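You operate a simulated robot arm through the tools that you are given. There is no shell and no other tool. Be economical: measure what you need, move in short steps, check, and stop when the job is done.

The job below is to be done with a simulated two-armed robot. You get a single attempt, and the scene is never put back.

JOB
Fit the bearing with the red shield under the stop nut of the upright spindle.
Fine: nut off on to the red mat, bearing down to the block, nut screwed home; stand it on the green mat. Set down upright: upright spindle.
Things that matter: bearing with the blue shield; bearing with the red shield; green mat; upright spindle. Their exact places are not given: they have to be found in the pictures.

It is judged by the outcome, as a careful person would: the job done as asked, and still so three seconds after it is handed in. It fails if anything else is knocked over, pushed out of place, dropped, spilled or broken.

ROBOT AND FRAMES
Two 7-joint arms with two-finger grippers on one trunk, on a base that drives. Base frame: it is fixed to the floor where the robot stands at the start and does not move with it; the origin is under the middle of the robot, x ahead of it, y to its left, z up; the surface under the hand at the start is at about z = 880. Lengths are in mm, angles in rad, forces in N, time in s.
The left shoulder is at the start at [78, 151, 988], the right one opposite. With the tool pointing down near the work surface each hand reaches from about 100 to 780 mm from the robot's upright axis, wherever it stands, measured 20 degrees to its own side. Places, roughly: green mat [500, 100, 900]. Payload 2.54 kg a hand.
The TCP of each hand is the grasp point between the finger pads, 30 mm short of the fingertips. In the tool frame z runs along the fingers and y along their closing line. The gripper opens to 116 mm. The gripper's body begins 95 mm behind the TCP.
Orientation is that of the tool frame in the base frame, as [roll, pitch, yaw] about the fixed x, y, z axes, in that order (R = Rz(yaw) Ry(pitch) Rx(roll)). With the fingers straight down and closing along the base's y, the tool's x points along the base's -x, its y along +y and its z along -z.

CONTROLS
- The arms move only by the tool move_arm. It takes "left_targets", "right_targets" or both (then of equal length, played together; a hand with none holds still); each is a list of rows, each an object of numbers (a shift or turn left out is 0, a gripper value left out holds the last): "wx", "wy", "wz": the turn, a rotation vector about the tool's x, y, z in rad; "dx", "dy", "dz": the shift along the tool's x, y, z in mm; "grip": the gripper command, from -1 (fully open) to 1 (shut), values between in proportion. In form: [{"wx": .., "wy": .., "wz": .., "dx": .., "dy": .., "dz": .., "grip": ..}, ...]. A call has 1 to 20 rows; each row shifts and turns the commanded pose from where the row before left it, along the tool's axes as they then stand. A row lasts 0.2 s, in which the tool goes at most 50 mm and 0.15 rad; a call with a longer step from one row to the next is refused whole, and so is a gripper value outside its range. A pose out of reach is approached as far as the arm can. The call stops where the force on the tool passes 40 N (or 10 N more than at its start, if that is more) or the arm is blocked; 0.2 s more then pass. Each finger travels about 72 mm/s and halts on what it meets, pressing with about 26 N; the grip force reading is that of the motor and also rises with nothing between the fingers. The clock runs only during rows and for 0.2 s after the last one: add rows that do not move to give the fingers time. It gives the time, the measured TCP pose, the force on the tool (base axes), the opening and the grip force at its end, in the units of the frame above (readings bear some noise), with the torque about the TCP (base axes, N m) and any sound that the robot's microphone picked up.
- Cameras (640 x 400 px; columns grow to the right, rows downward): "scene" is now at [158.1, 20.8, 1139.4]; the picture's right is [0.13, -0.99, 0.00], its down [-0.44, -0.06, -0.90] and it looks along [0.89, 0.12, -0.44] (base axes); focal length 256 px, centre (320, 200). "left" rides on the left gripper at [69, 15, -122] in its tool frame; the picture's right is [-0.22, 0.98, 0.00], its down [-0.83, -0.18, -0.53] and it looks along [-0.52, -0.11, 0.85] (tool axes); focal length 251 px, centre (320, 200). "right" rides on the right gripper at [69, -15, -122] in its tool frame; the picture's right is [0.21, 0.98, 0.00], its down [-0.83, 0.18, -0.53] and it looks along [-0.52, 0.11, 0.85] (tool axes); focal length 251 px, centre (320, 200).
- camera(camera): a new picture of that camera. The clock stands still meanwhile.
- slide_trunk(by): slides the trunk up (or, below 0, down) by that many mm; the arms and the scene camera ride with it, the base frame stays. It gives what a move gives, with no picture.
- drive_base(legs): drives the robot by 1 to 6 legs, each [ahead, left, turn to the left] in mm, mm and rad, along the robot's own axes; the way and the turn of a leg run together, so that a leg with both is an arc; at most 1500 mm and 3.142 rad a leg. The arms and the cameras ride along, it lands a little off, and it stops where it bumps. It gives what a move gives.
- pan_tilt(pan, tilt): turns the head with the scene camera to pan (to the left, within 1.396 rad either way) and tilt (down, from -0.506 to 1.204), counted from straight ahead of the robot. It gives what a move gives.
- point_at(camera, pixels): for up to 12 pixels [column, row] of the newest picture of that camera ("zoom" is the newest enlarged one), the place [x, y, z] in the base frame of the surface seen there, good to about 2 mm, but the place of the scene camera against the robot may be out by one fixed shift of up to 25 mm in any direction. The clock stands still meanwhile.
- inspect(camera, box): a new picture of the part [left, top, right, bottom] of that camera's present view, enlarged. The clock stands still meanwhile.
- sign_off(): hands the job in; it is judged then, once.

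Keep the steps short. Do not move on a guess: measure, check each grasp and each placing, and mend mistakes. In all there are 80 turns and 62 pictures (those below and enlarged ones count). Leave the grippers open and the arms clear of the work at the hand-in unless told otherwise, and finish with a single line.

The tools are called after "Call:" by a JSON object that holds its "op" and its "data". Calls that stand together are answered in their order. move_arm: Moves the arms, as the interface text tells. Its arguments: {"type":"object","properties":{"left_targets":{"type":"array"},"right_targets":{"type":"array"}},"required":[]} The other tools are called the same way: slide_trunk (by) slides the trunk up or down; drive_base (legs) drives the base; pan_tilt (pan, tilt) turns the head that bears the scene camera; camera (camera) takes a picture; point_at (camera, pixels) gives the place of the surface under pixels of a picture; inspect (camera, box) takes an enlarged picture of a part of a camera's view; sign_off () hands the job in.

At the start:

```text
t: 0.0
left_position: [465.4, 360.6, 1000.2]
left_orientation: [-3.14, 0.001, -3.138]
left_ft_force: [0.4, -1.3, 0.1]
left_torque: [0.0, -0.01, 0.01]
left_grip_width: 116.2
left_grasp_force: 0.1
right_position: [322.5, -85.7, 999.9]
right_orientation: [-3.141, 0.0, 3.141]
right_ft_force: [-0.6, -0.7, 0.1]
right_torque: [0.01, -0.02, -0.04]
right_grip_width: 115.9
right_grasp_force: 0.1
trunk travel left (down, up): [-225.0, 64.0]
robot x, y, heading: [1.1, 0.4, -0.002]
head pan, tilt: [0.129, 0.457]
```

scene: 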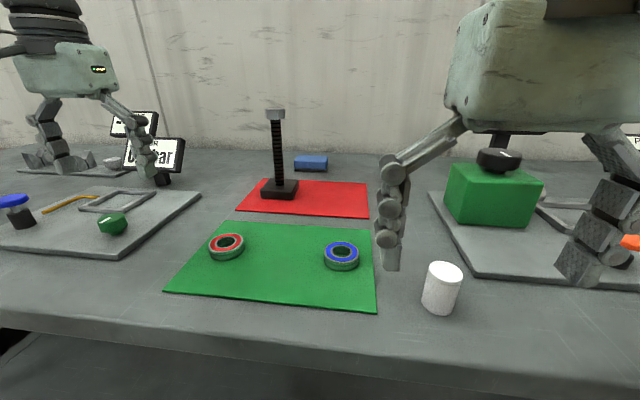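
right: 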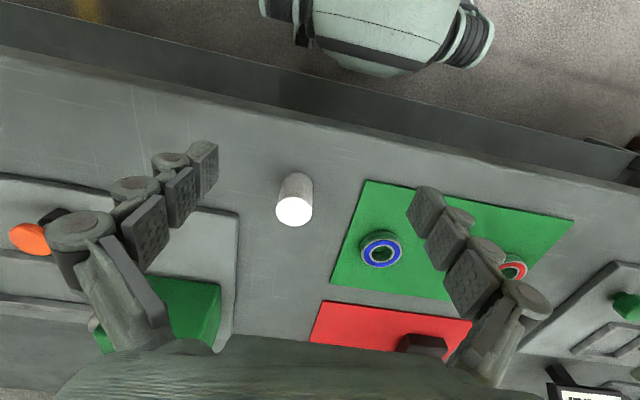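
left: 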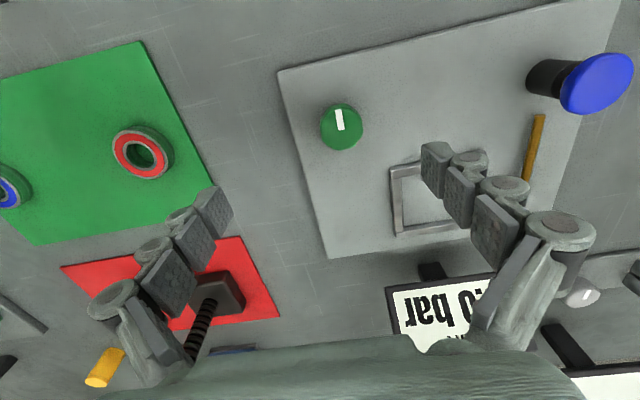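

The spindle stands on the red mat with its nut at about (275,115), the red bearing is at (226,246) and the blue one at (341,256). I'll measure these in the scene picture and check them in the hand pictures.

Call:
{"op": "point_at", "data": {"camera": "scene", "pixels": [[275, 115], [275, 109], [278, 150], [262, 190], [297, 192], [280, 186], [226, 238], [213, 246], [341, 248], [345, 205], [270, 290], [245, 200]]}}

Call:
{"op": "point_at", "data": {"camera": "left", "pixels": [[120, 152], [168, 152], [143, 128], [143, 178], [225, 290], [215, 275], [240, 300], [195, 340], [240, 250], [200, 185]]}}

Call:
{"op": "inspect", "data": {"camera": "scene", "box": [220, 90, 340, 220]}}

```text
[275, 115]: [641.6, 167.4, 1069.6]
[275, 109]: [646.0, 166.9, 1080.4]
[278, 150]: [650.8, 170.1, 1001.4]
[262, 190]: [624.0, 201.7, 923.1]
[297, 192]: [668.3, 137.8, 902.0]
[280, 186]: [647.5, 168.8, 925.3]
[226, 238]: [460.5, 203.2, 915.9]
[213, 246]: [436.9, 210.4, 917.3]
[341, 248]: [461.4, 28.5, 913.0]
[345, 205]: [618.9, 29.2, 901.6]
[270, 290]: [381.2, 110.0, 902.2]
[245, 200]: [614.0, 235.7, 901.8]
```

```text
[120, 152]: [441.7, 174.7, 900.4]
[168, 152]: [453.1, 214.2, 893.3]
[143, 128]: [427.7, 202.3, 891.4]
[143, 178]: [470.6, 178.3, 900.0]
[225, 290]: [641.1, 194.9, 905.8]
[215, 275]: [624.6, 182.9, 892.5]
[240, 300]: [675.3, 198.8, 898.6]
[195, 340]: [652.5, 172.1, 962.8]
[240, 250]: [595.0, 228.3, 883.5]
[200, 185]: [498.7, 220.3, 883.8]
```

```text
3.08 times, centred on (280, 155) of scene
```

zoom: 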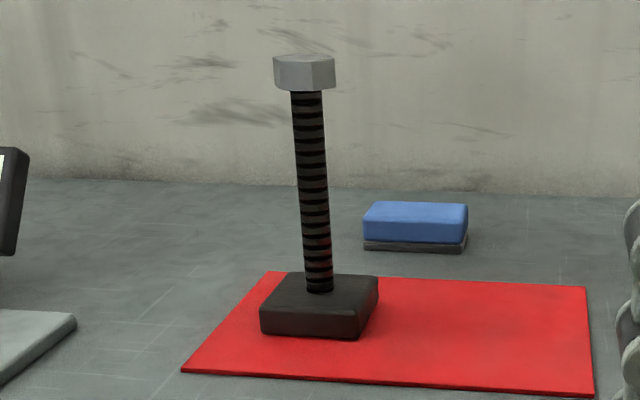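

Scene points read about 18 mm high compared with the hand camera. I'll lift both hands, bring the left one in, then drive left about 140 mm so both arms reach the spindle.

Call:
{"op": "move_arm", "data": {"left_targets": [{"dz": -30}, {"dz": -30}, {"dy": -40}, {"dy": -40}, {"dy": -20}], "right_targets": [{"dz": -40}, {"dz": -40}, {"dz": -40}, {}, {}]}}

Call:
{"op": "drive_base", "data": {"legs": [[0, 140, 0]]}}

Call:
{"op": "camera", "data": {"camera": "left"}}

Call:
{"op": "camera", "data": {"camera": "right"}}

Call:
{"op": "camera", "data": {"camera": "scene"}}

```text
t: 1.2
left_position: [463.9, 259.6, 1058.1]
left_orientation: [-3.14, 0.002, -3.14]
left_ft_force: [-0.3, 1.1, 0.5]
left_torque: [0.06, 0.0, 0.01]
left_grip_width: 116.0
left_grasp_force: 0.0
right_position: [321.7, -85.4, 1121.7]
right_orientation: [-3.14, -0.001, 3.141]
right_ft_force: [11.0, -2.2, -7.8]
right_torque: [0.39, 0.68, 0.34]
right_grip_width: 115.9
right_grasp_force: 0.2
trunk travel left (down, up): [-225.0, 64.0]
robot x, y, heading: [0.2, 1.2, -0.004]
head pan, tilt: [0.129, 0.457]
```

```text
t: 3.2
left_position: [463.1, 404.5, 1058.5]
left_orientation: [3.141, 0.0, -3.138]
left_ft_force: [-1.1, 0.6, -1.0]
left_torque: [0.01, 0.01, -0.02]
left_grip_width: 115.8
left_grasp_force: 0.0
right_position: [321.2, 59.4, 1121.2]
right_orientation: [3.14, -0.001, -3.14]
right_ft_force: [16.0, -3.8, -5.1]
right_torque: [0.58, 1.65, 0.6]
right_grip_width: 116.2
right_grasp_force: 0.0
trunk travel left (down, up): [-225.0, 64.0]
robot x, y, heading: [-2.4, 142.4, -0.005]
head pan, tilt: [0.129, 0.457]
```

```text
57 pictures are left
```

left: 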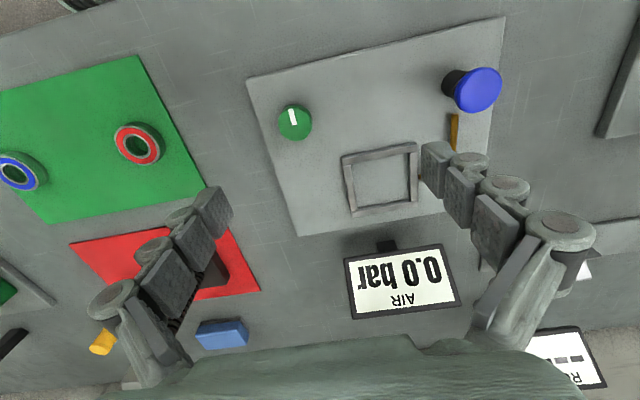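

```text
56 pictures are left
```

right: 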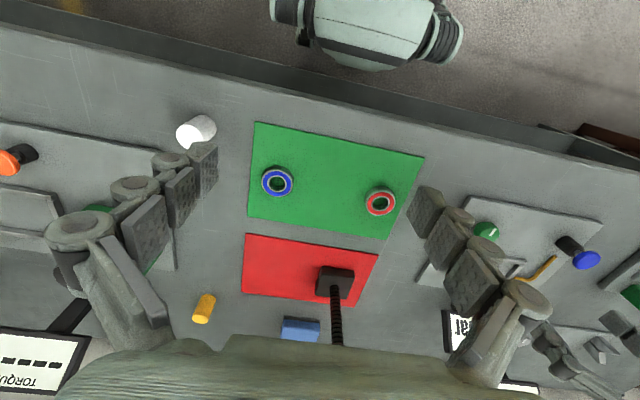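

```text
55 pictures are left
```

scene: 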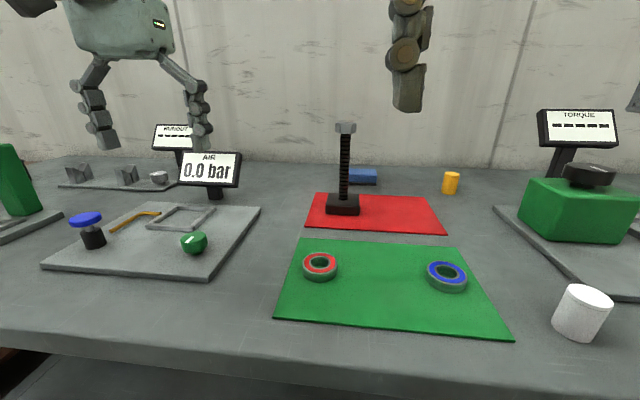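

Now I'll bring the right hand forward, short of the spindle and above it, to measure the nut closely.

Call:
{"op": "move_arm", "data": {"right_targets": [{"dx": -44, "dy": 18}, {"dx": -44, "dy": 18}, {"dx": -44, "dy": 18}, {"dx": -44, "dy": 18}, {"dx": -44, "dy": 18, "dz": -10}, {}]}}

Call:
{"op": "camera", "data": {"camera": "right"}}

Call:
{"op": "point_at", "data": {"camera": "left", "pixels": [[115, 144], [163, 144], [138, 121], [138, 168], [223, 270], [60, 110], [10, 100], [135, 58], [205, 200], [85, 240], [258, 288]]}}

```text
t: 4.6
left_position: [462.5, 404.2, 1058.3]
left_orientation: [3.141, 0.001, -3.138]
left_ft_force: [0.5, 1.1, 0.1]
left_torque: [0.03, 0.02, -0.02]
left_grip_width: 116.0
left_grasp_force: 0.1
right_position: [541.2, 148.5, 1131.5]
right_orientation: [-3.141, 0.001, -3.14]
right_ft_force: [-0.3, -0.7, 0.9]
right_torque: [0.03, -0.02, 0.0]
right_grip_width: 116.0
right_grasp_force: 0.1
trunk travel left (down, up): [-225.0, 64.0]
robot x, y, heading: [-2.7, 144.6, -0.004]
head pan, tilt: [0.129, 0.457]
```

```text
54 pictures are left
```

right: 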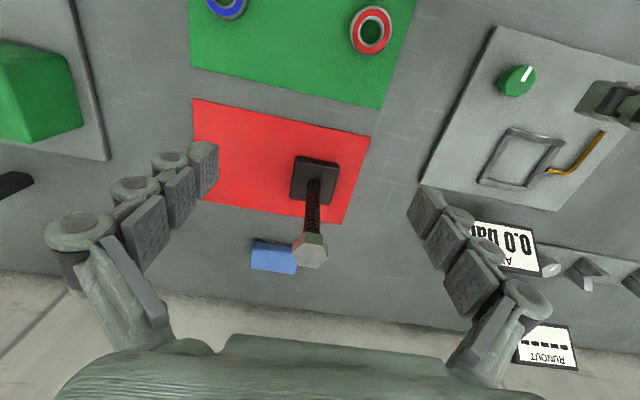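

```text
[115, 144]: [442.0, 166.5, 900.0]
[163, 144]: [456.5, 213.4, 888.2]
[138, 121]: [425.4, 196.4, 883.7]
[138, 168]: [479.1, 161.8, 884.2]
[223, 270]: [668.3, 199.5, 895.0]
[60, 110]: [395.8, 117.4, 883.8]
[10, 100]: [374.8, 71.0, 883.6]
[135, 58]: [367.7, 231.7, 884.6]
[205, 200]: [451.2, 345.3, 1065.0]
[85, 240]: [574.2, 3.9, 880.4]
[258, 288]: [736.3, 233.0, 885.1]
```

Nut and block are clear in the right view. I'll enlarge that part for exact measurement.

Call:
{"op": "inspect", "data": {"camera": "right", "box": [250, 140, 378, 280]}}

Call:
{"op": "point_at", "data": {"camera": "right", "pixels": [[311, 254], [300, 250], [323, 254], [312, 266], [312, 237], [312, 215], [295, 192], [300, 162], [335, 168], [330, 198], [371, 12], [371, 50]]}}

```text
2.86 times, centred on (314, 210) of right
```

zoom: 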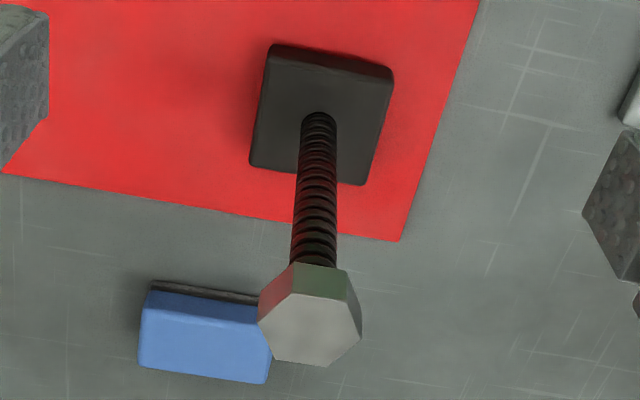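

```text
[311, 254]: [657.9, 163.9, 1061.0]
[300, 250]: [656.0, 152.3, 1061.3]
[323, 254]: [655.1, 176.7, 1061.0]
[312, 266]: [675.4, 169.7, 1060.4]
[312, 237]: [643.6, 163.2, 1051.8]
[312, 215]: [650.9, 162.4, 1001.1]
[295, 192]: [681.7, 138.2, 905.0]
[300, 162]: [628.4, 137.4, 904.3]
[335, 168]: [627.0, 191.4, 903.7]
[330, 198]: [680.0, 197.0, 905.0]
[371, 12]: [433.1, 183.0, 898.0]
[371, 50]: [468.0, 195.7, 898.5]
```

I'll measure the hex corners of the nut, the shaft and the block edges in the enlarged picture.

Call:
{"op": "point_at", "data": {"camera": "zoom", "pixels": [[262, 320], [296, 293], [342, 298], [358, 335], [326, 362], [276, 354], [310, 327], [300, 283], [345, 280], [316, 258], [318, 200], [318, 130]]}}

```text
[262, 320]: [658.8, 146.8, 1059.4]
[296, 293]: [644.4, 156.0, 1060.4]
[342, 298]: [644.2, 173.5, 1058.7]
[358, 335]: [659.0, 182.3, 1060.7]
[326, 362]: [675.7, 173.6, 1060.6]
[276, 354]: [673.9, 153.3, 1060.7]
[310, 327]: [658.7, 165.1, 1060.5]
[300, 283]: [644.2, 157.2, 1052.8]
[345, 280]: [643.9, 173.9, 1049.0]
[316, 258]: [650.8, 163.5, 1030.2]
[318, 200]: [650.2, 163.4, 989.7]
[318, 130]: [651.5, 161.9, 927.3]
```

The nut centre is about (659,164), its top is at z 1060, and two flats face ±x. The shaft centre is about (658,164). Before bringing the left hand in from the left front, I'll measure the AIR sign as a possible obstacle.

Call:
{"op": "point_at", "data": {"camera": "left", "pixels": [[350, 262], [442, 250], [455, 303], [360, 312], [387, 246], [345, 155], [412, 150], [352, 210], [120, 120]]}}

Call:
{"op": "move_arm", "data": {"left_targets": [{"wy": -0.1418}, {"wy": -0.1418}, {"wy": -0.1418}, {"wy": -0.1418}, {"wy": -0.1418}, {"wy": -0.1418}, {"wy": -0.1418}, {"wy": -0.1418}, {"wx": 0.1185, "wz": 0.0553}, {"wx": 0.1185, "wz": 0.0553}, {"wx": 0.1185, "wz": 0.0553}, {"wx": 0.1185, "wz": 0.0553}, {"wx": 0.1185, "wz": 0.0553}, {"wx": 0.1185, "wz": 0.0553}, {}]}}

```text
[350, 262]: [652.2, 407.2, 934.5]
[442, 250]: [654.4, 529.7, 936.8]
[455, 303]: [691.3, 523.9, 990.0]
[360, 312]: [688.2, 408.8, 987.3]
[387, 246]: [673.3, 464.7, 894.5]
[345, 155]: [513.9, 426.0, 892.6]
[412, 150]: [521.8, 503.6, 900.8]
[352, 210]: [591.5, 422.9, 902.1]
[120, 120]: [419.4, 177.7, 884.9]
```

```text
t: 7.8
left_position: [467.0, 405.1, 1062.4]
left_orientation: [-3.141, 1.134, 2.357]
left_ft_force: [-0.3, 0.4, -0.2]
left_torque: [0.02, 0.01, 0.0]
left_grip_width: 115.9
left_grasp_force: 0.1
left hand out of reach, approached as far as the arm can: row 8
right_position: [541.3, 148.3, 1130.8]
right_orientation: [3.141, 0.0, -3.139]
right_ft_force: [0.6, 0.1, -0.5]
right_torque: [-0.03, 0.0, 0.0]
right_grip_width: 116.1
right_grasp_force: 0.1
trunk travel left (down, up): [-225.0, 64.0]
robot x, y, heading: [-0.1, 145.3, 0.0]
head pan, tilt: [0.129, 0.457]
```

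The way is free (the sign is at y > 407). I'll move the right hand to above the nut, turned so the fingers close along x, while the left hand goes to its pre-grasp pose 120 mm short of the shaft.

Call:
{"op": "move_arm", "data": {"right_targets": [{"dx": -40, "dy": 5}, {"dx": -40, "dy": 5}, {"dx": -38, "dy": 6}, {"wz": 0.1428}, {"wz": 0.1428}, {"wz": 0.1428}, {"wz": 0.1428}, {"wz": 0.1428}, {"wz": 0.1428}, {"wz": 0.1428}, {"wz": 0.1428}, {"wz": 0.1428}, {"wz": 0.1428}, {"wz": 0.1428}, {}], "left_targets": [{}, {}, {}, {"dx": -4.6, "dy": -7, "dz": 41.4}, {"dx": -4.6, "dy": -7, "dz": 41.4}, {"dx": -4.6, "dy": -7, "dz": 41.4}, {"dx": -4.6, "dy": -7, "dz": 41.4}, {"dx": -4.6, "dy": -7, "dz": 41.4}, {}, {}, {}, {}, {}, {}, {}]}}

Call:
{"op": "camera", "data": {"camera": "left"}}

Call:
{"op": "camera", "data": {"camera": "scene"}}

```text
t: 11.0
left_position: [571.0, 257.5, 1002.5]
left_orientation: [3.104, 1.139, 2.351]
left_ft_force: [-0.1, 0.8, 0.7]
left_torque: [0.02, 0.04, 0.0]
left_grip_width: 116.1
left_grasp_force: 0.0
right_position: [588.6, 164.2, 1140.3]
right_orientation: [3.126, 0.001, 1.579]
right_ft_force: [0.6, -0.4, 0.0]
right_torque: [-0.01, 0.01, 0.03]
right_grip_width: 115.8
right_grasp_force: 0.1
right hand out of reach, approached as far as the arm can: row 2, 3
trunk travel left (down, up): [-225.0, 64.0]
robot x, y, heading: [0.7, 144.5, 0.007]
head pan, tilt: [0.129, 0.457]
```

```text
52 pictures are left
```

left: 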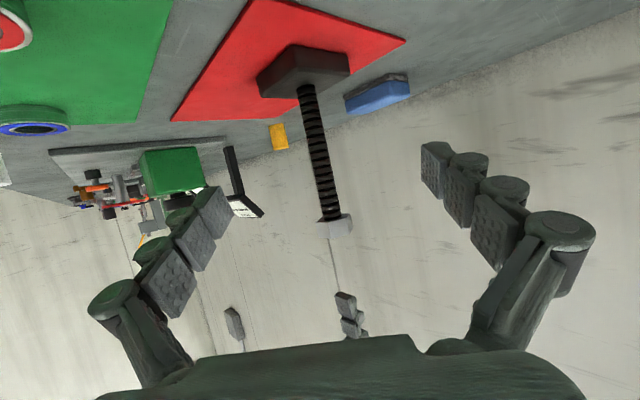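

```text
51 pictures are left
```

scene: 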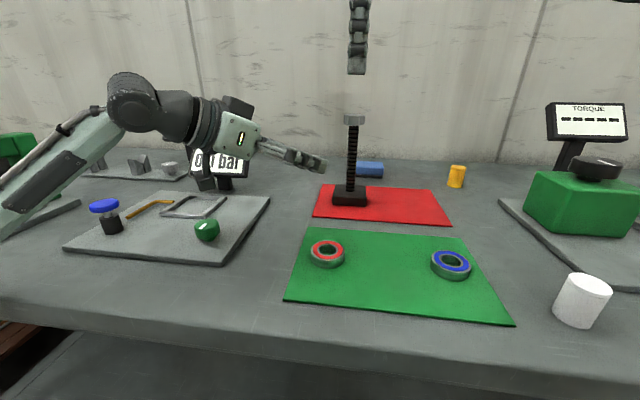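

The right arm falls short at that height, so I'd like to come closer. I'll measure the table's front edge in the scene picture to see whether there's room to drive ahead.

Call:
{"op": "point_at", "data": {"camera": "scene", "pixels": [[200, 318], [200, 328], [200, 345], [400, 355], [400, 368], [400, 385], [328, 250], [447, 262], [360, 232], [460, 238]]}}

Call:
{"op": "pan_tilt", "data": {"pan": 0.0, "tilt": 1.2}}

Call:
{"op": "camera", "data": {"camera": "scene"}}

```text
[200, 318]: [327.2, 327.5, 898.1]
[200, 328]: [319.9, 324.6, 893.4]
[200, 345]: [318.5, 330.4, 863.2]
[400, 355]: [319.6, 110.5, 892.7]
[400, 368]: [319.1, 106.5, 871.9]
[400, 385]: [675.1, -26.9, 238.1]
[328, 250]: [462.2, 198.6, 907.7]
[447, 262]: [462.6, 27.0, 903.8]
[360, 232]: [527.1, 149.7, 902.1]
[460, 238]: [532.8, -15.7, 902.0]
```

```text
t: 12.1
left_position: [570.4, 255.8, 1002.1]
left_orientation: [3.105, 1.14, 2.351]
left_ft_force: [0.1, 0.4, 0.1]
left_torque: [0.0, -0.02, 0.02]
left_grip_width: 116.1
left_grasp_force: 0.0
right_position: [588.0, 165.9, 1139.8]
right_orientation: [3.126, 0.002, 1.582]
right_ft_force: [0.9, -0.5, 0.1]
right_torque: [-0.01, -0.04, -0.02]
right_grip_width: 115.7
right_grasp_force: 0.2
trunk travel left (down, up): [-225.0, 64.0]
robot x, y, heading: [-0.1, 142.3, 0.008]
head pan, tilt: [0.0, 1.201]
```

```text
50 pictures are left
```

scene: 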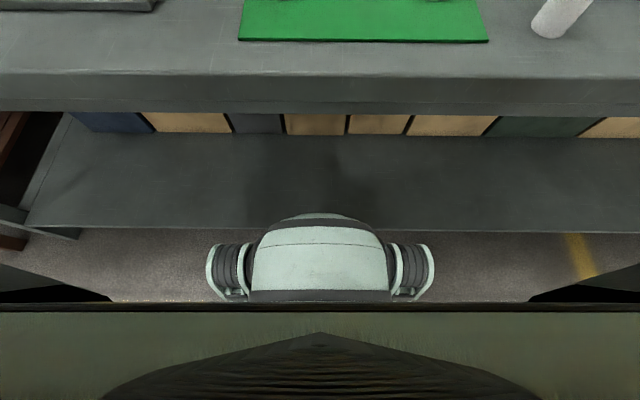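

I see the robot's base at (320,240), with its front near a low shelf. I'll measure both.

Call:
{"op": "point_at", "data": {"camera": "scene", "pixels": [[325, 216], [325, 235], [325, 270], [150, 226], [150, 215], [480, 226], [215, 260], [325, 105], [325, 190]]}}

```text
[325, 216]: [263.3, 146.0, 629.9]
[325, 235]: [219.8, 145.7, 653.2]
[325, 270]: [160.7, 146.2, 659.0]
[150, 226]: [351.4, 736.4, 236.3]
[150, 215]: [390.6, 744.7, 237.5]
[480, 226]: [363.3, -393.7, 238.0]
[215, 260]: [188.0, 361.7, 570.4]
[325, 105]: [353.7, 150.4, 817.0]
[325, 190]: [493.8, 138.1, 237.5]
```

There's about 50 mm between the base and the table edge. I'll raise the trunk 55 mm and drive 45 mm ahead; both hands stay clear of the spindle.

Call:
{"op": "slide_trunk", "data": {"by": 55}}

Call:
{"op": "drive_base", "data": {"legs": [[45, 0, 0]]}}

Call:
{"op": "pan_tilt", "data": {"pan": 0.0, "tilt": 0.5}}

```text
t: 13.1
left_position: [582.1, 239.9, 1050.5]
left_orientation: [-3.141, 1.133, 2.357]
left_ft_force: [0.6, -0.4, 0.4]
left_torque: [-0.01, -0.02, 0.01]
left_grip_width: 115.9
left_grasp_force: 0.1
right_position: [604.3, 156.0, 1184.3]
right_orientation: [-3.139, 0.0, 1.571]
right_ft_force: [0.3, 0.5, -0.9]
right_torque: [0.01, 0.02, -0.02]
right_grip_width: 115.8
right_grasp_force: 0.1
trunk travel left (down, up): [-280.0, 9.0]
robot x, y, heading: [1.2, 141.9, 0.002]
head pan, tilt: [0.0, 1.201]
```

```text
t: 14.1
left_position: [617.9, 240.8, 1049.3]
left_orientation: [3.141, 1.132, 2.357]
left_ft_force: [-0.6, 0.0, 0.4]
left_torque: [0.01, -0.02, 0.01]
left_grip_width: 115.9
left_grasp_force: 0.0
right_position: [637.8, 155.7, 1183.1]
right_orientation: [-3.139, 0.0, 1.568]
right_ft_force: [-1.8, 0.3, 0.4]
right_torque: [0.02, -0.05, 0.0]
right_grip_width: 116.2
right_grasp_force: 0.2
trunk travel left (down, up): [-280.0, 9.0]
robot x, y, heading: [32.5, 142.3, -0.003]
head pan, tilt: [0.0, 1.201]
stopped in leg 1: the robot was blocked; the commanded pose is now the measured one
```

```text
t: 15.2
left_position: [617.5, 242.3, 1048.9]
left_orientation: [-3.139, 1.134, 2.36]
left_ft_force: [0.1, -1.0, -0.5]
left_torque: [0.02, -0.03, 0.03]
left_grip_width: 115.9
left_grasp_force: 0.0
right_position: [638.6, 157.5, 1183.3]
right_orientation: [-3.14, 0.0, 1.568]
right_ft_force: [0.9, -0.3, 0.1]
right_torque: [-0.03, 0.01, 0.01]
right_grip_width: 115.9
right_grasp_force: 0.0
trunk travel left (down, up): [-280.0, 9.0]
robot x, y, heading: [32.8, 141.5, -0.002]
head pan, tilt: [0.0, 0.499]
```

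Blocked after 32 mm, which is enough. I'll put the left hand at the pre-grasp and the right hand above the nut, then check with pictures that nothing shifted.

Call:
{"op": "move_arm", "data": {"left_targets": [{"dx": 29.4, "dy": -12.7}, {"dx": 29.4, "dy": -12.7}, {}], "right_targets": [{"dx": 4, "dy": 10, "dz": 20}, {"dx": 3, "dy": 10, "dz": 20}, {}]}}

Call:
{"op": "camera", "data": {"camera": "right"}}

Call:
{"op": "camera", "data": {"camera": "left"}}

```text
t: 16.0
left_position: [581.1, 241.1, 994.5]
left_orientation: [-3.141, 1.132, 2.358]
left_ft_force: [-0.3, 0.2, 0.8]
left_torque: [0.0, 0.01, 0.02]
left_grip_width: 116.1
left_grasp_force: 0.1
right_position: [658.9, 163.5, 1142.7]
right_orientation: [-3.139, -0.001, 1.569]
right_ft_force: [-1.1, 0.4, -0.2]
right_torque: [-0.01, 0.0, -0.02]
right_grip_width: 115.9
right_grasp_force: 0.2
trunk travel left (down, up): [-280.0, 9.0]
robot x, y, heading: [33.8, 143.3, 0.006]
head pan, tilt: [0.0, 0.499]
```

```text
49 pictures are left
```

right: 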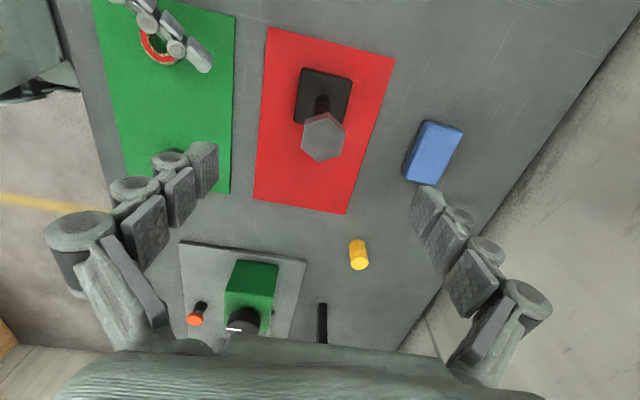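

```text
48 pictures are left
```

left: 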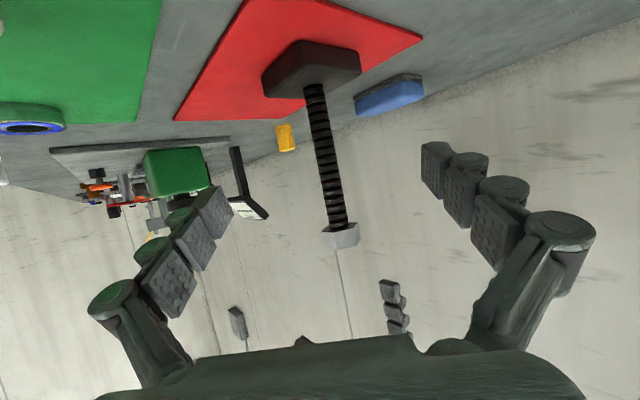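

Both poses are reached. I'll re-measure the nut and shaft from these pictures.

Call:
{"op": "point_at", "data": {"camera": "right", "pixels": [[322, 137], [302, 147], [344, 127], [320, 160], [322, 104], [300, 95], [348, 100], [345, 75]]}}

Call:
{"op": "point_at", "data": {"camera": "left", "pixels": [[330, 180], [319, 180], [341, 180], [319, 115], [336, 215], [342, 238], [312, 92]]}}

```text
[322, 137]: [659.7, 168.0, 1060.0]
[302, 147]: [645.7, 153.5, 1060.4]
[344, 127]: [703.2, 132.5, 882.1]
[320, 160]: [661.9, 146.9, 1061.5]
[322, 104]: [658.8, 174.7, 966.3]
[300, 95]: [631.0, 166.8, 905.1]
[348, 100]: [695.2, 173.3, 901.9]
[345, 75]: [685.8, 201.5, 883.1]
```

```text
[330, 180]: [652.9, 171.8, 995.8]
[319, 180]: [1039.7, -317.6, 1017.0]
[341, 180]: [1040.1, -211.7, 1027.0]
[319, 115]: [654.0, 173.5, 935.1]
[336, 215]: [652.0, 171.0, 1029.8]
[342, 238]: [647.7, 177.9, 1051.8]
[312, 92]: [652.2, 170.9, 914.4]
```

Spindle axis is about (658.7,165.2). I'll advance the left hand 120 mm along its fingers and close on the shaft at z ≈ 944.

Call:
{"op": "move_arm", "data": {"left_targets": [{"dz": 30, "dy": 1.2}, {"dz": 30}, {"dz": 30}, {"dz": 30}, {"grip": 1}, {}, {}, {}, {}]}}

Call:
{"op": "camera", "data": {"camera": "left"}}

```text
t: 16.8
left_position: [654.2, 273.9, 963.3]
left_orientation: [2.88, 1.061, 2.29]
left_ft_force: [0.6, 0.2, -0.7]
left_torque: [-0.02, -0.01, -0.02]
left_grip_width: 115.9
left_grasp_force: 0.1
right_position: [646.9, 156.2, 1146.6]
right_orientation: [3.135, -0.015, 1.578]
right_ft_force: [-0.2, -0.1, -1.0]
right_torque: [0.05, 0.06, -0.02]
right_grip_width: 115.8
right_grasp_force: 0.1
trunk travel left (down, up): [-280.0, 9.0]
robot x, y, heading: [32.5, 148.8, 0.009]
head pan, tilt: [0.0, 0.499]
stopped in row 4 (left hand): the arm was blocked; the commanded pose is now the measured one
```

```text
47 pictures are left
```

left: 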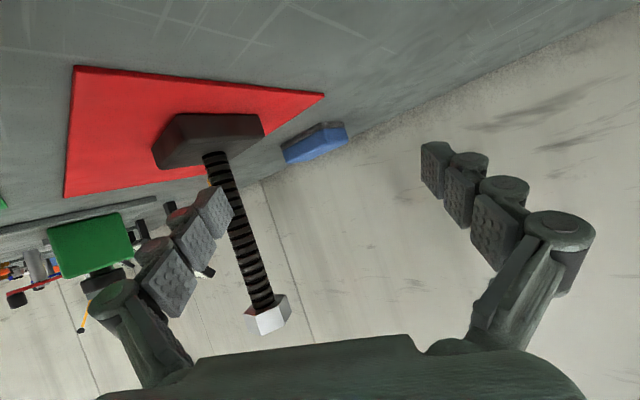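

The left arm was blocked by a link rather than the tool (force is about 0), and the right arm was pushed 12 mm. I'll look at the scene view.

Call:
{"op": "pan_tilt", "data": {"pan": 0.25, "tilt": 0.3}}

Call:
{"op": "camera", "data": {"camera": "scene"}}

```text
t: 17.6
left_position: [653.1, 273.6, 961.9]
left_orientation: [2.889, 1.059, 2.294]
left_ft_force: [0.0, 0.1, 0.3]
left_torque: [0.0, -0.03, -0.02]
left_grip_width: 116.0
left_grasp_force: 0.2
right_position: [645.1, 156.3, 1151.4]
right_orientation: [3.129, -0.016, 1.577]
right_ft_force: [-0.2, 0.8, 0.3]
right_torque: [0.0, 0.0, 0.02]
right_grip_width: 115.8
right_grasp_force: 0.0
trunk travel left (down, up): [-280.0, 9.0]
robot x, y, heading: [34.9, 145.5, 0.01]
head pan, tilt: [0.25, 0.3]
```

```text
46 pictures are left
```

scene: 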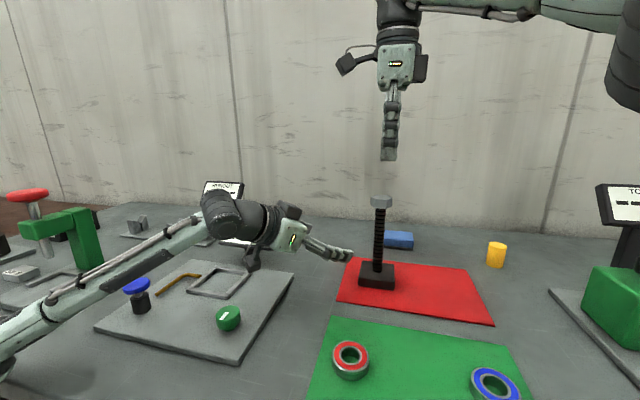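

The left forearm runs low over the panel. I'll enlarge that part to see whether it touches the blue button or the table edge.

Call:
{"op": "inspect", "data": {"camera": "scene", "box": [0, 180, 352, 400]}}

Call:
{"op": "point_at", "data": {"camera": "scene", "pixels": [[140, 258], [60, 300], [20, 325], [200, 225], [138, 284], [142, 300], [377, 205], [375, 270], [255, 240], [5, 372]]}}

```text
1.82 times, centred on (176, 290) of scene
```

zoom: 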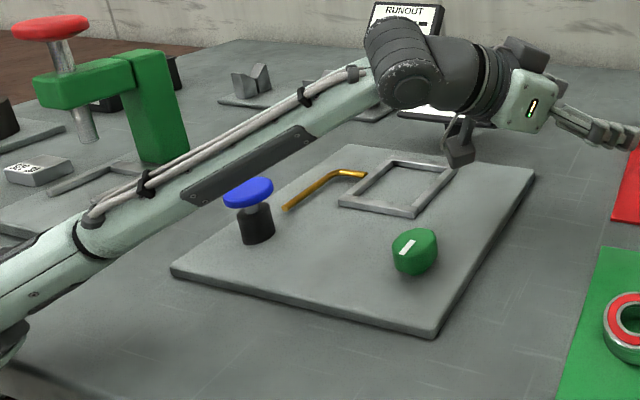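

```text
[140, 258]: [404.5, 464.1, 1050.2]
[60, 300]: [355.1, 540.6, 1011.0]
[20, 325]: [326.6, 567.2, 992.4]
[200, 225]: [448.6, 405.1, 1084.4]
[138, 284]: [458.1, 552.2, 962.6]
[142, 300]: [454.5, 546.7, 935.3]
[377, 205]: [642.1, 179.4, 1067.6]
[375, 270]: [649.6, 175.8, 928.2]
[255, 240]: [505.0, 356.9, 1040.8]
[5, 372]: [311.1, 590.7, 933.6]
```

The elbow appears caught on the table's front edge (about x 311, y 590, z 915). The spindle is untouched. I'll lift the left hand straight up to free the elbow, then come in from the left side (fingers toward −y, 45° down), which keeps the arm straighter.

Call:
{"op": "move_arm", "data": {"left_targets": [{"dx": -26, "dy": 3.7, "dz": -14.2}, {"dx": -26, "dy": 3.7, "dz": -14.2}, {"dx": -26, "dy": 3.7, "dz": -14.2}, {"dx": -26, "dy": 3.7, "dz": -14.2}, {"dx": -26, "dy": 3.7, "dz": -14.2}, {}]}}

Call:
{"op": "camera", "data": {"camera": "scene"}}

```text
t: 19.0
left_position: [664.1, 279.0, 1099.2]
left_orientation: [2.946, 1.063, 2.33]
left_ft_force: [0.5, -0.2, 0.4]
left_torque: [-0.05, -0.06, 0.0]
left_grip_width: 116.0
left_grasp_force: 0.1
right_position: [656.7, 166.3, 1143.5]
right_orientation: [-3.137, 0.001, 1.573]
right_ft_force: [0.8, -0.2, -0.3]
right_torque: [0.04, -0.03, 0.04]
right_grip_width: 116.1
right_grasp_force: 0.1
trunk travel left (down, up): [-280.0, 9.0]
robot x, y, heading: [33.7, 142.0, 0.007]
head pan, tilt: [0.25, 0.3]
```

```text
44 pictures are left
```

scene: 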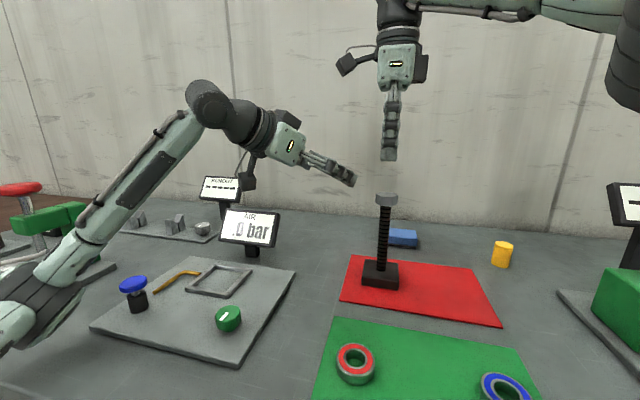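

The elbow is still low near the table edge. I'll back the base off 25 mm to free it, then turn the left hand to the new side-on orientation up high.

Call:
{"op": "drive_base", "data": {"legs": [[-25, 0, 0]]}}

Call:
{"op": "move_arm", "data": {"left_targets": [{"wx": 0.118, "wy": 0.0297, "wz": 0.0678}, {"wx": 0.118, "wy": 0.0297, "wz": 0.0678}, {"wx": 0.118, "wy": 0.0297, "wz": 0.0678}, {"wx": 0.118, "wy": 0.0297, "wz": 0.0678}, {"wx": 0.118, "wy": 0.0297, "wz": 0.0678}, {"wx": 0.118, "wy": 0.0297, "wz": 0.0678}, {"wx": 0.118, "wy": 0.0297, "wz": 0.0678}, {}]}}

Call:
{"op": "camera", "data": {"camera": "scene"}}

```text
t: 19.8
left_position: [638.0, 279.8, 1098.5]
left_orientation: [2.942, 1.065, 2.331]
left_ft_force: [-0.3, 0.4, -1.0]
left_torque: [0.01, 0.0, 0.03]
left_grip_width: 115.9
left_grasp_force: 0.1
right_position: [631.1, 168.7, 1141.8]
right_orientation: [-3.14, 0.001, 1.575]
right_ft_force: [-0.8, -0.1, 0.8]
right_torque: [0.0, -0.05, 0.04]
right_grip_width: 115.9
right_grasp_force: 0.1
trunk travel left (down, up): [-280.0, 9.0]
robot x, y, heading: [11.5, 144.9, 0.007]
head pan, tilt: [0.25, 0.3]
```

```text
t: 21.6
left_position: [637.7, 278.1, 1099.2]
left_orientation: [-3.116, 0.807, 1.574]
left_ft_force: [0.7, -0.2, -0.1]
left_torque: [0.01, -0.02, 0.02]
left_grip_width: 115.8
left_grasp_force: 0.0
right_position: [631.9, 168.8, 1141.9]
right_orientation: [-3.139, 0.001, 1.574]
right_ft_force: [0.0, 0.7, -0.2]
right_torque: [-0.04, 0.01, 0.01]
right_grip_width: 116.1
right_grasp_force: 0.1
trunk travel left (down, up): [-280.0, 9.0]
robot x, y, heading: [8.8, 143.5, 0.005]
head pan, tilt: [0.25, 0.3]
```

```text
43 pictures are left
```

scene: 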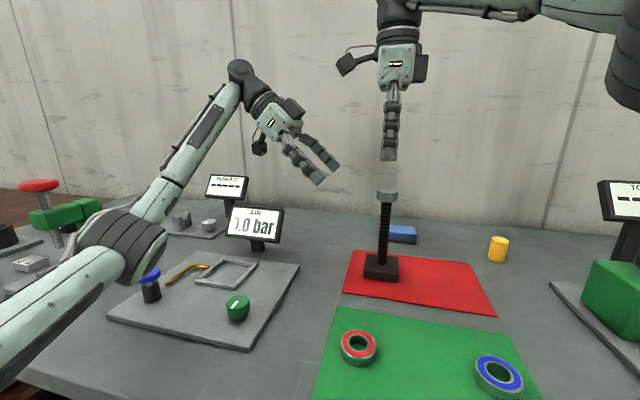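

The AIR display seems to have changed from 0.0 bar. I'll zoom in on the panel to see what the arm touched.

Call:
{"op": "inspect", "data": {"camera": "scene", "box": [100, 170, 310, 360]}}

Call:
{"op": "point_at", "data": {"camera": "scene", "pixels": [[150, 275], [151, 292], [120, 240], [145, 238], [160, 250], [238, 302], [210, 275], [70, 250], [190, 272]]}}

```text
2.11 times, centred on (205, 265) of scene
```

zoom: 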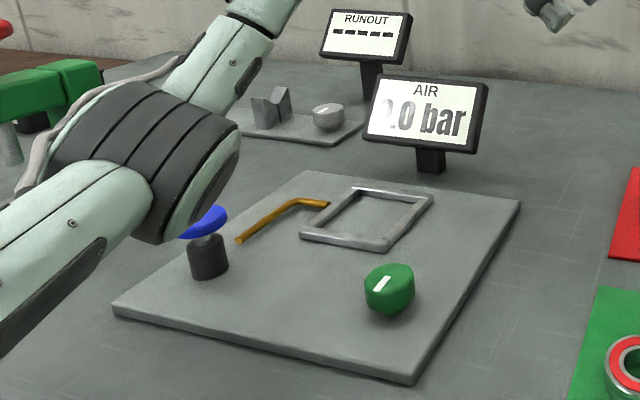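

```text
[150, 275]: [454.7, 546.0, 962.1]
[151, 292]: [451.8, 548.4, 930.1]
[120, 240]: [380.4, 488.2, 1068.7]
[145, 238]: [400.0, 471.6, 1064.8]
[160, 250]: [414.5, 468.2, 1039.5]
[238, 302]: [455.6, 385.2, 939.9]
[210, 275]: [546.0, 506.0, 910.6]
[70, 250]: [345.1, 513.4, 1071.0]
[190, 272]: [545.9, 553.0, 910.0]
```

It still reads 0.0 bar; that was glare, and nothing is disturbed. The elbow is now above the table. Next I'll bring the left hand to 100 mm short of the shaft.

Call:
{"op": "move_arm", "data": {"left_targets": [{"dx": 12, "dy": 7, "dz": 32}, {"dx": 12, "dy": 7, "dz": 32}, {"dx": 12, "dy": 7, "dz": 31.5}, {}]}}

Call:
{"op": "camera", "data": {"camera": "left"}}

Call:
{"op": "camera", "data": {"camera": "scene"}}

```text
t: 22.6
left_position: [660.1, 234.8, 1005.3]
left_orientation: [-3.116, 0.806, 1.579]
left_ft_force: [-0.3, -1.4, -0.7]
left_torque: [0.05, 0.02, -0.01]
left_grip_width: 116.1
left_grasp_force: 0.2
right_position: [631.4, 168.4, 1141.2]
right_orientation: [-3.14, 0.0, 1.575]
right_ft_force: [-0.5, 0.0, -0.1]
right_torque: [0.04, 0.01, -0.02]
right_grip_width: 115.9
right_grasp_force: 0.0
trunk travel left (down, up): [-280.0, 9.0]
robot x, y, heading: [12.1, 146.7, 0.005]
head pan, tilt: [0.25, 0.3]
```

```text
41 pictures are left
```

left: 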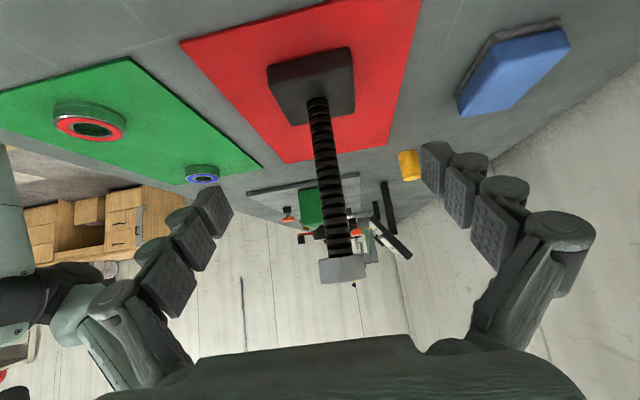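

```text
40 pictures are left
```

scene: 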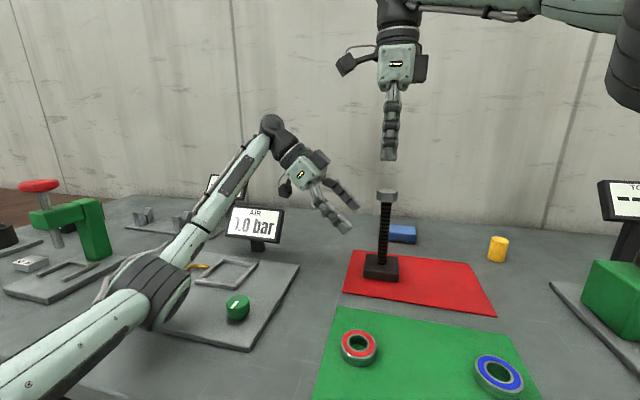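

The elbow is coming down near the blue button, so I'll measure it before going on. I'll also take the shaft position from the left view.

Call:
{"op": "point_at", "data": {"camera": "scene", "pixels": [[130, 275], [155, 270], [175, 290], [160, 315], [150, 328], [185, 265], [90, 330], [235, 190]]}}

Call:
{"op": "point_at", "data": {"camera": "left", "pixels": [[325, 160], [334, 220], [320, 120], [317, 100], [342, 272], [275, 88], [354, 100]]}}

Call:
{"op": "inspect", "data": {"camera": "scene", "box": [60, 200, 300, 360]}}

```text
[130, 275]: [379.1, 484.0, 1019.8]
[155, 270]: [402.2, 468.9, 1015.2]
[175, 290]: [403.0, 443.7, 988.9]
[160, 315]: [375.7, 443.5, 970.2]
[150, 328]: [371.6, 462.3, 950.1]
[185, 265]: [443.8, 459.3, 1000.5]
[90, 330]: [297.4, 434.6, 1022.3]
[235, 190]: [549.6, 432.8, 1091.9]
```

```text
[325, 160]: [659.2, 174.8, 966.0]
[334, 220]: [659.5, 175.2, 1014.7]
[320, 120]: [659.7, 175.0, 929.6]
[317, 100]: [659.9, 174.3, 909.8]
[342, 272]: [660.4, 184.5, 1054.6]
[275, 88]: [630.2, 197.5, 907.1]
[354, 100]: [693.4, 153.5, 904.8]
```

```text
2.50 times, centred on (180, 280) of scene
```

zoom: 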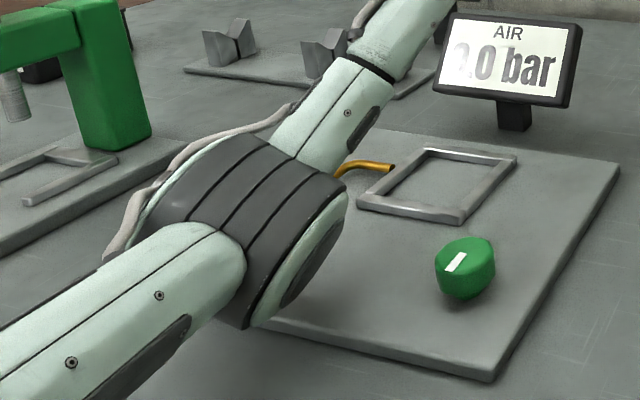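

The elbow's underside is near z 932 with the panel at about 893, so I'll grip the shaft higher (z ≈ 978) to keep clearance. Going in now, mainly sideways, then closing.

Call:
{"op": "move_arm", "data": {"left_targets": [{"dx": -10, "dy": -0.3, "dz": 22.6}, {"dx": -10, "dy": -0.3, "dz": 22.6}, {"dx": -9.7, "dy": -0.2, "dz": 22.7}, {}, {"grip": 1}, {}, {}, {}, {}]}}

Call:
{"op": "camera", "data": {"camera": "left"}}

Call:
{"op": "inspect", "data": {"camera": "scene", "box": [60, 180, 420, 360]}}

```text
t: 24.6
left_position: [633.4, 173.4, 986.0]
left_orientation: [-3.12, 0.803, 1.588]
left_ft_force: [0.4, 0.2, -9.1]
left_torque: [0.06, -0.02, -0.02]
left_grip_width: 18.6
left_grasp_force: 26.4
right_position: [602.6, 171.9, 1159.4]
right_orientation: [3.115, 0.0, 1.584]
right_ft_force: [1.0, 0.2, 0.4]
right_torque: [0.01, -0.02, 0.02]
right_grip_width: 115.8
right_grasp_force: 0.0
trunk travel left (down, up): [-280.0, 9.0]
robot x, y, heading: [4.5, 146.6, 0.01]
head pan, tilt: [0.25, 0.3]
```

```text
38 pictures are left
```

left: 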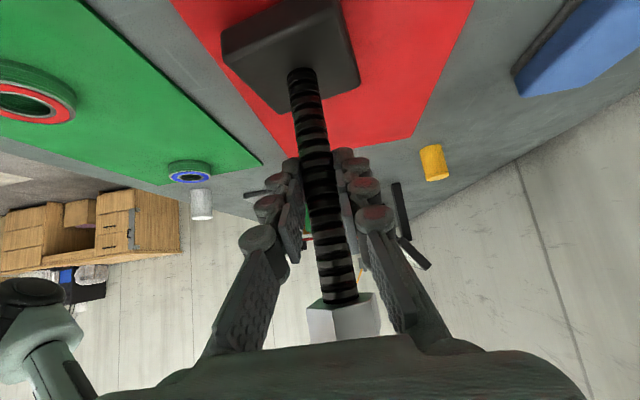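

```text
1.78 times, centred on (240, 270) of scene
```

zoom: 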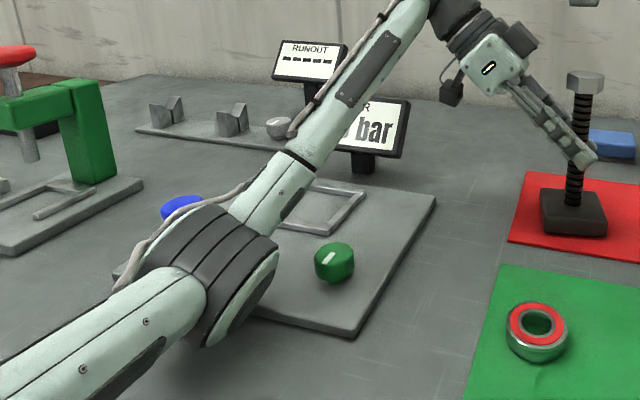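

Both hands read about 28 mm back and the right one 18 mm up, so the robot has tipped slightly backward; the elbow is probably pressing on the panel. The shaft is gripped (18.6 mm). I'll check the block and shaft positions before doing anything.

Call:
{"op": "camera", "data": {"camera": "right"}}

Call:
{"op": "point_at", "data": {"camera": "left", "pixels": [[300, 85], [312, 130], [325, 200], [338, 285], [222, 35], [270, 60], [335, 5], [340, 320]]}}

Call:
{"op": "point_at", "data": {"camera": "zoom", "pixels": [[585, 75], [578, 110], [573, 190], [545, 215], [600, 215], [535, 325], [215, 345], [245, 305], [330, 265], [185, 205], [520, 200], [320, 220]]}}

```text
36 pictures are left
```

right: 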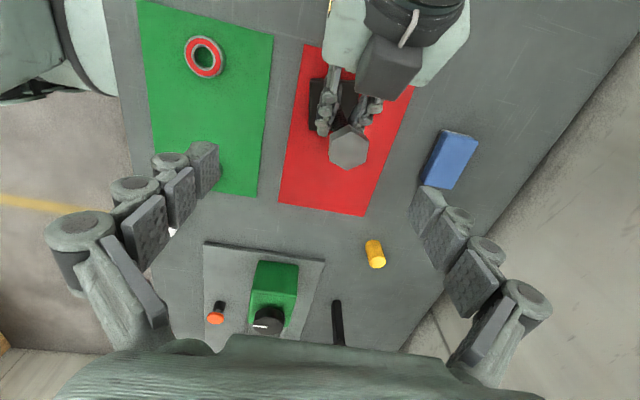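

```text
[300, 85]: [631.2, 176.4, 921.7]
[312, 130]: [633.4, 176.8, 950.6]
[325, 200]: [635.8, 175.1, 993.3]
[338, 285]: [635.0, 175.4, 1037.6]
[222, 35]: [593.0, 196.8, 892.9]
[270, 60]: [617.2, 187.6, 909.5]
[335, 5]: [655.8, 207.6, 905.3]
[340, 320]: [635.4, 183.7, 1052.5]
```

```text
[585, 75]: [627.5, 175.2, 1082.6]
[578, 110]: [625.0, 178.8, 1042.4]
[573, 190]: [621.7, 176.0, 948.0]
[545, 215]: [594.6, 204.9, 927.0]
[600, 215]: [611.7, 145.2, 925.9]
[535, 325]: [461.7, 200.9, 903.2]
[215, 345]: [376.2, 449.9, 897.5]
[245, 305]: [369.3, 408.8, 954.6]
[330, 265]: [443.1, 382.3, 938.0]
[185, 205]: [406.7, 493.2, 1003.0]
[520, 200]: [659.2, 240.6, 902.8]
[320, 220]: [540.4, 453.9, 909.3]
```

The spindle was dragged about 25 mm toward me, still upright and firmly held, with its weight (9 N) on the hand. The elbow rests on the table ahead of the panel. I'll lift the spindle 80 mm to free the elbow, then raise the trunk the last 8 mm.

Call:
{"op": "move_arm", "data": {"left_targets": [{"dx": -14.4, "dz": -13.9, "dy": -0.3}, {"dx": -14.4, "dz": -13.9, "dy": -0.3}, {"dx": -14.4, "dz": -13.9, "dy": -0.3}, {"dx": -14.4, "dz": -13.9, "dy": -0.3}, {}]}}

Call:
{"op": "slide_trunk", "data": {"by": 8}}

Call:
{"op": "camera", "data": {"camera": "scene"}}

```text
t: 25.6
left_position: [640.2, 194.3, 981.0]
left_orientation: [-2.918, 0.793, 1.764]
left_ft_force: [0.8, -6.8, -7.3]
left_torque: [-0.12, 0.08, -0.2]
left_grip_width: 18.6
left_grasp_force: 25.6
right_position: [613.6, 185.3, 1153.3]
right_orientation: [3.131, 0.001, 1.598]
right_ft_force: [1.5, 1.9, -0.4]
right_torque: [-0.29, 0.18, 0.04]
right_grip_width: 116.1
right_grasp_force: 0.1
trunk travel left (down, up): [-280.0, 9.0]
robot x, y, heading: [5.2, 147.9, 0.025]
head pan, tilt: [0.25, 0.3]
stopped in row 5 (left hand): the arm was blocked; the commanded pose is now the measured one
```

```text
t: 26.2
left_position: [647.5, 183.8, 981.0]
left_orientation: [-2.904, 0.794, 1.761]
left_ft_force: [-0.3, -0.6, -10.6]
left_torque: [0.09, -0.07, -0.01]
left_grip_width: 18.5
left_grasp_force: 26.3
right_position: [624.2, 176.6, 1153.0]
right_orientation: [3.14, -0.001, 1.588]
right_ft_force: [-0.2, -0.2, 0.5]
right_torque: [0.05, 0.03, 0.03]
right_grip_width: 116.0
right_grasp_force: 0.1
trunk travel left (down, up): [-288.0, 1.0]
robot x, y, heading: [8.1, 146.9, 0.017]
head pan, tilt: [0.25, 0.3]
```

```text
35 pictures are left
```

scene: 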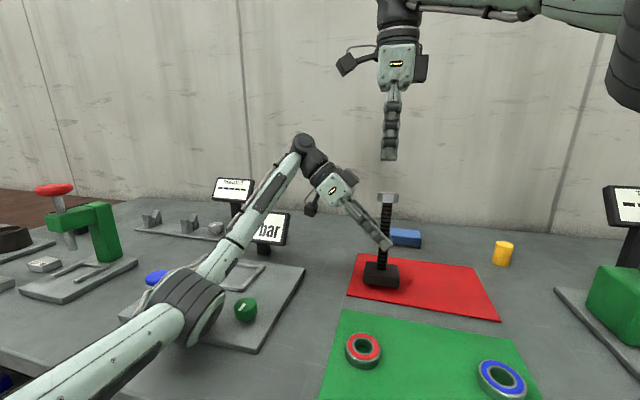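

Still obstructed. I'll measure around the elbow to see what it touches.

Call:
{"op": "point_at", "data": {"camera": "scene", "pixels": [[190, 344], [205, 335], [220, 315], [170, 285], [200, 285], [215, 280], [258, 345], [120, 318], [245, 305], [380, 275], [385, 265], [155, 277]]}}

Call:
{"op": "inspect", "data": {"camera": "scene", "box": [100, 230, 310, 370]}}

Call:
{"op": "inspect", "data": {"camera": "scene", "box": [310, 170, 450, 300]}}

```text
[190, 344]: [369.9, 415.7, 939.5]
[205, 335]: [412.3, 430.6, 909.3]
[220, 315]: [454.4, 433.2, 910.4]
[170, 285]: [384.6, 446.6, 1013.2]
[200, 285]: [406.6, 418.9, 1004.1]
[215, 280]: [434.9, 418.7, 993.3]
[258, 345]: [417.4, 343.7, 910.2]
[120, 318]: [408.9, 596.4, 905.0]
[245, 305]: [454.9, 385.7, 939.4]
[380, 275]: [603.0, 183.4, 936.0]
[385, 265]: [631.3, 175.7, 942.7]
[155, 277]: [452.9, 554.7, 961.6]
```

```text
2.86 times, centred on (205, 300) of scene
```

zoom: 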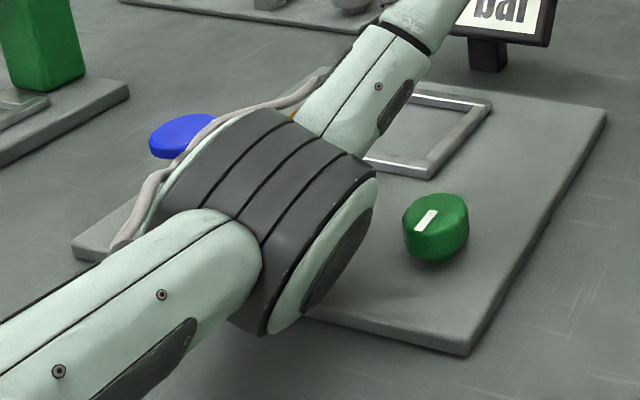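

```text
3.08 times, centred on (380, 235) of scene
```

zoom: 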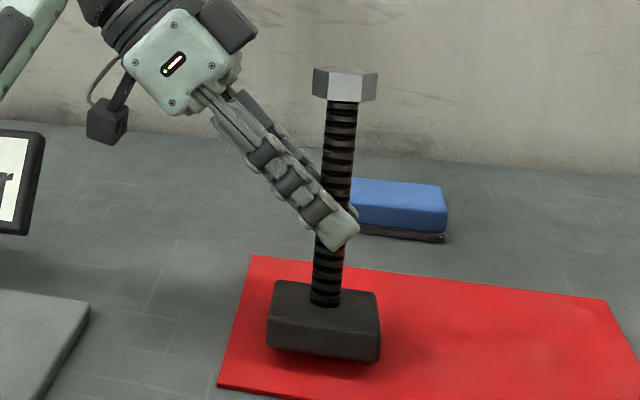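

The spindle hangs about 12 mm above the mat, slightly tilted but secure; the elbow is just touching the panel top (about 890). The commanded pose has been reset to the measured one, so I'll try a slow straight lift again.

Call:
{"op": "move_arm", "data": {"left_targets": [{"dx": -10.7, "dy": -2.5, "dz": -10.2}, {"dx": -10.7, "dy": -2.5, "dz": -10.2}, {"dx": -10.7, "dy": -2.5, "dz": -10.2}, {"dx": -10.7, "dy": -2.5, "dz": -10.2}, {}]}}

Call:
{"op": "camera", "data": {"camera": "scene"}}

```text
t: 27.4
left_position: [650.1, 188.1, 1036.0]
left_orientation: [-2.889, 0.796, 1.773]
left_ft_force: [0.5, 0.9, -9.1]
left_torque: [0.11, -0.08, 0.02]
left_grip_width: 18.5
left_grasp_force: 26.1
right_position: [628.4, 179.9, 1150.0]
right_orientation: [-3.14, 0.001, 1.591]
right_ft_force: [-0.8, 0.8, 0.5]
right_torque: [0.03, 0.03, 0.01]
right_grip_width: 115.8
right_grasp_force: 0.0
trunk travel left (down, up): [-288.0, 1.0]
robot x, y, heading: [1.9, 148.3, 0.024]
head pan, tilt: [0.25, 0.3]
```

```text
32 pictures are left
```

scene: 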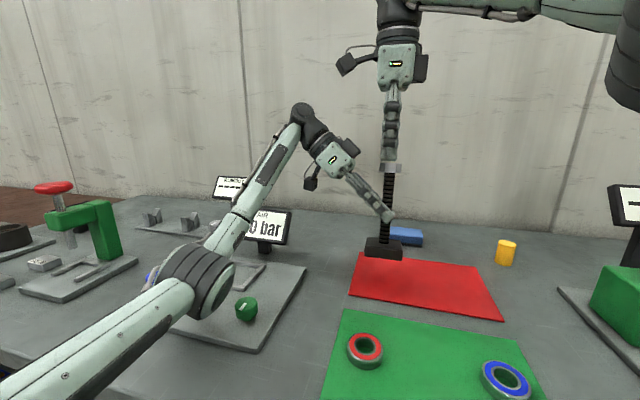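

The lift worked: the spindle is free and the elbow is up. The hand's roll shows the spindle may be tilted, so I'll measure the shaft line with the left camera.

Call:
{"op": "camera", "data": {"camera": "left"}}

Call:
{"op": "point_at", "data": {"camera": "scene", "pixels": [[390, 180], [388, 195], [384, 236], [368, 250], [402, 250], [391, 166], [215, 318], [232, 300], [200, 318]]}}

```text
31 pictures are left
```

left: 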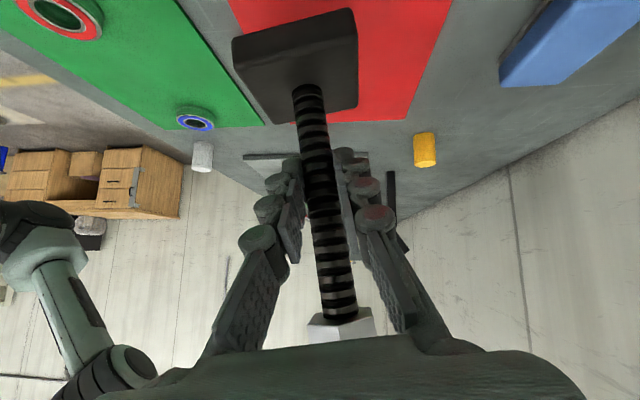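

```text
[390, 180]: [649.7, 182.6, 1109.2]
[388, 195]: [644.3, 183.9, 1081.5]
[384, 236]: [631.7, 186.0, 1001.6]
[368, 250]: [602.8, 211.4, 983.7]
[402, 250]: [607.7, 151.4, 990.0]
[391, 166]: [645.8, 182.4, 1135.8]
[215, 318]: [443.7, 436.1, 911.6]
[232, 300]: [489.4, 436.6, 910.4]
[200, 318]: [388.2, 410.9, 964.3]
```

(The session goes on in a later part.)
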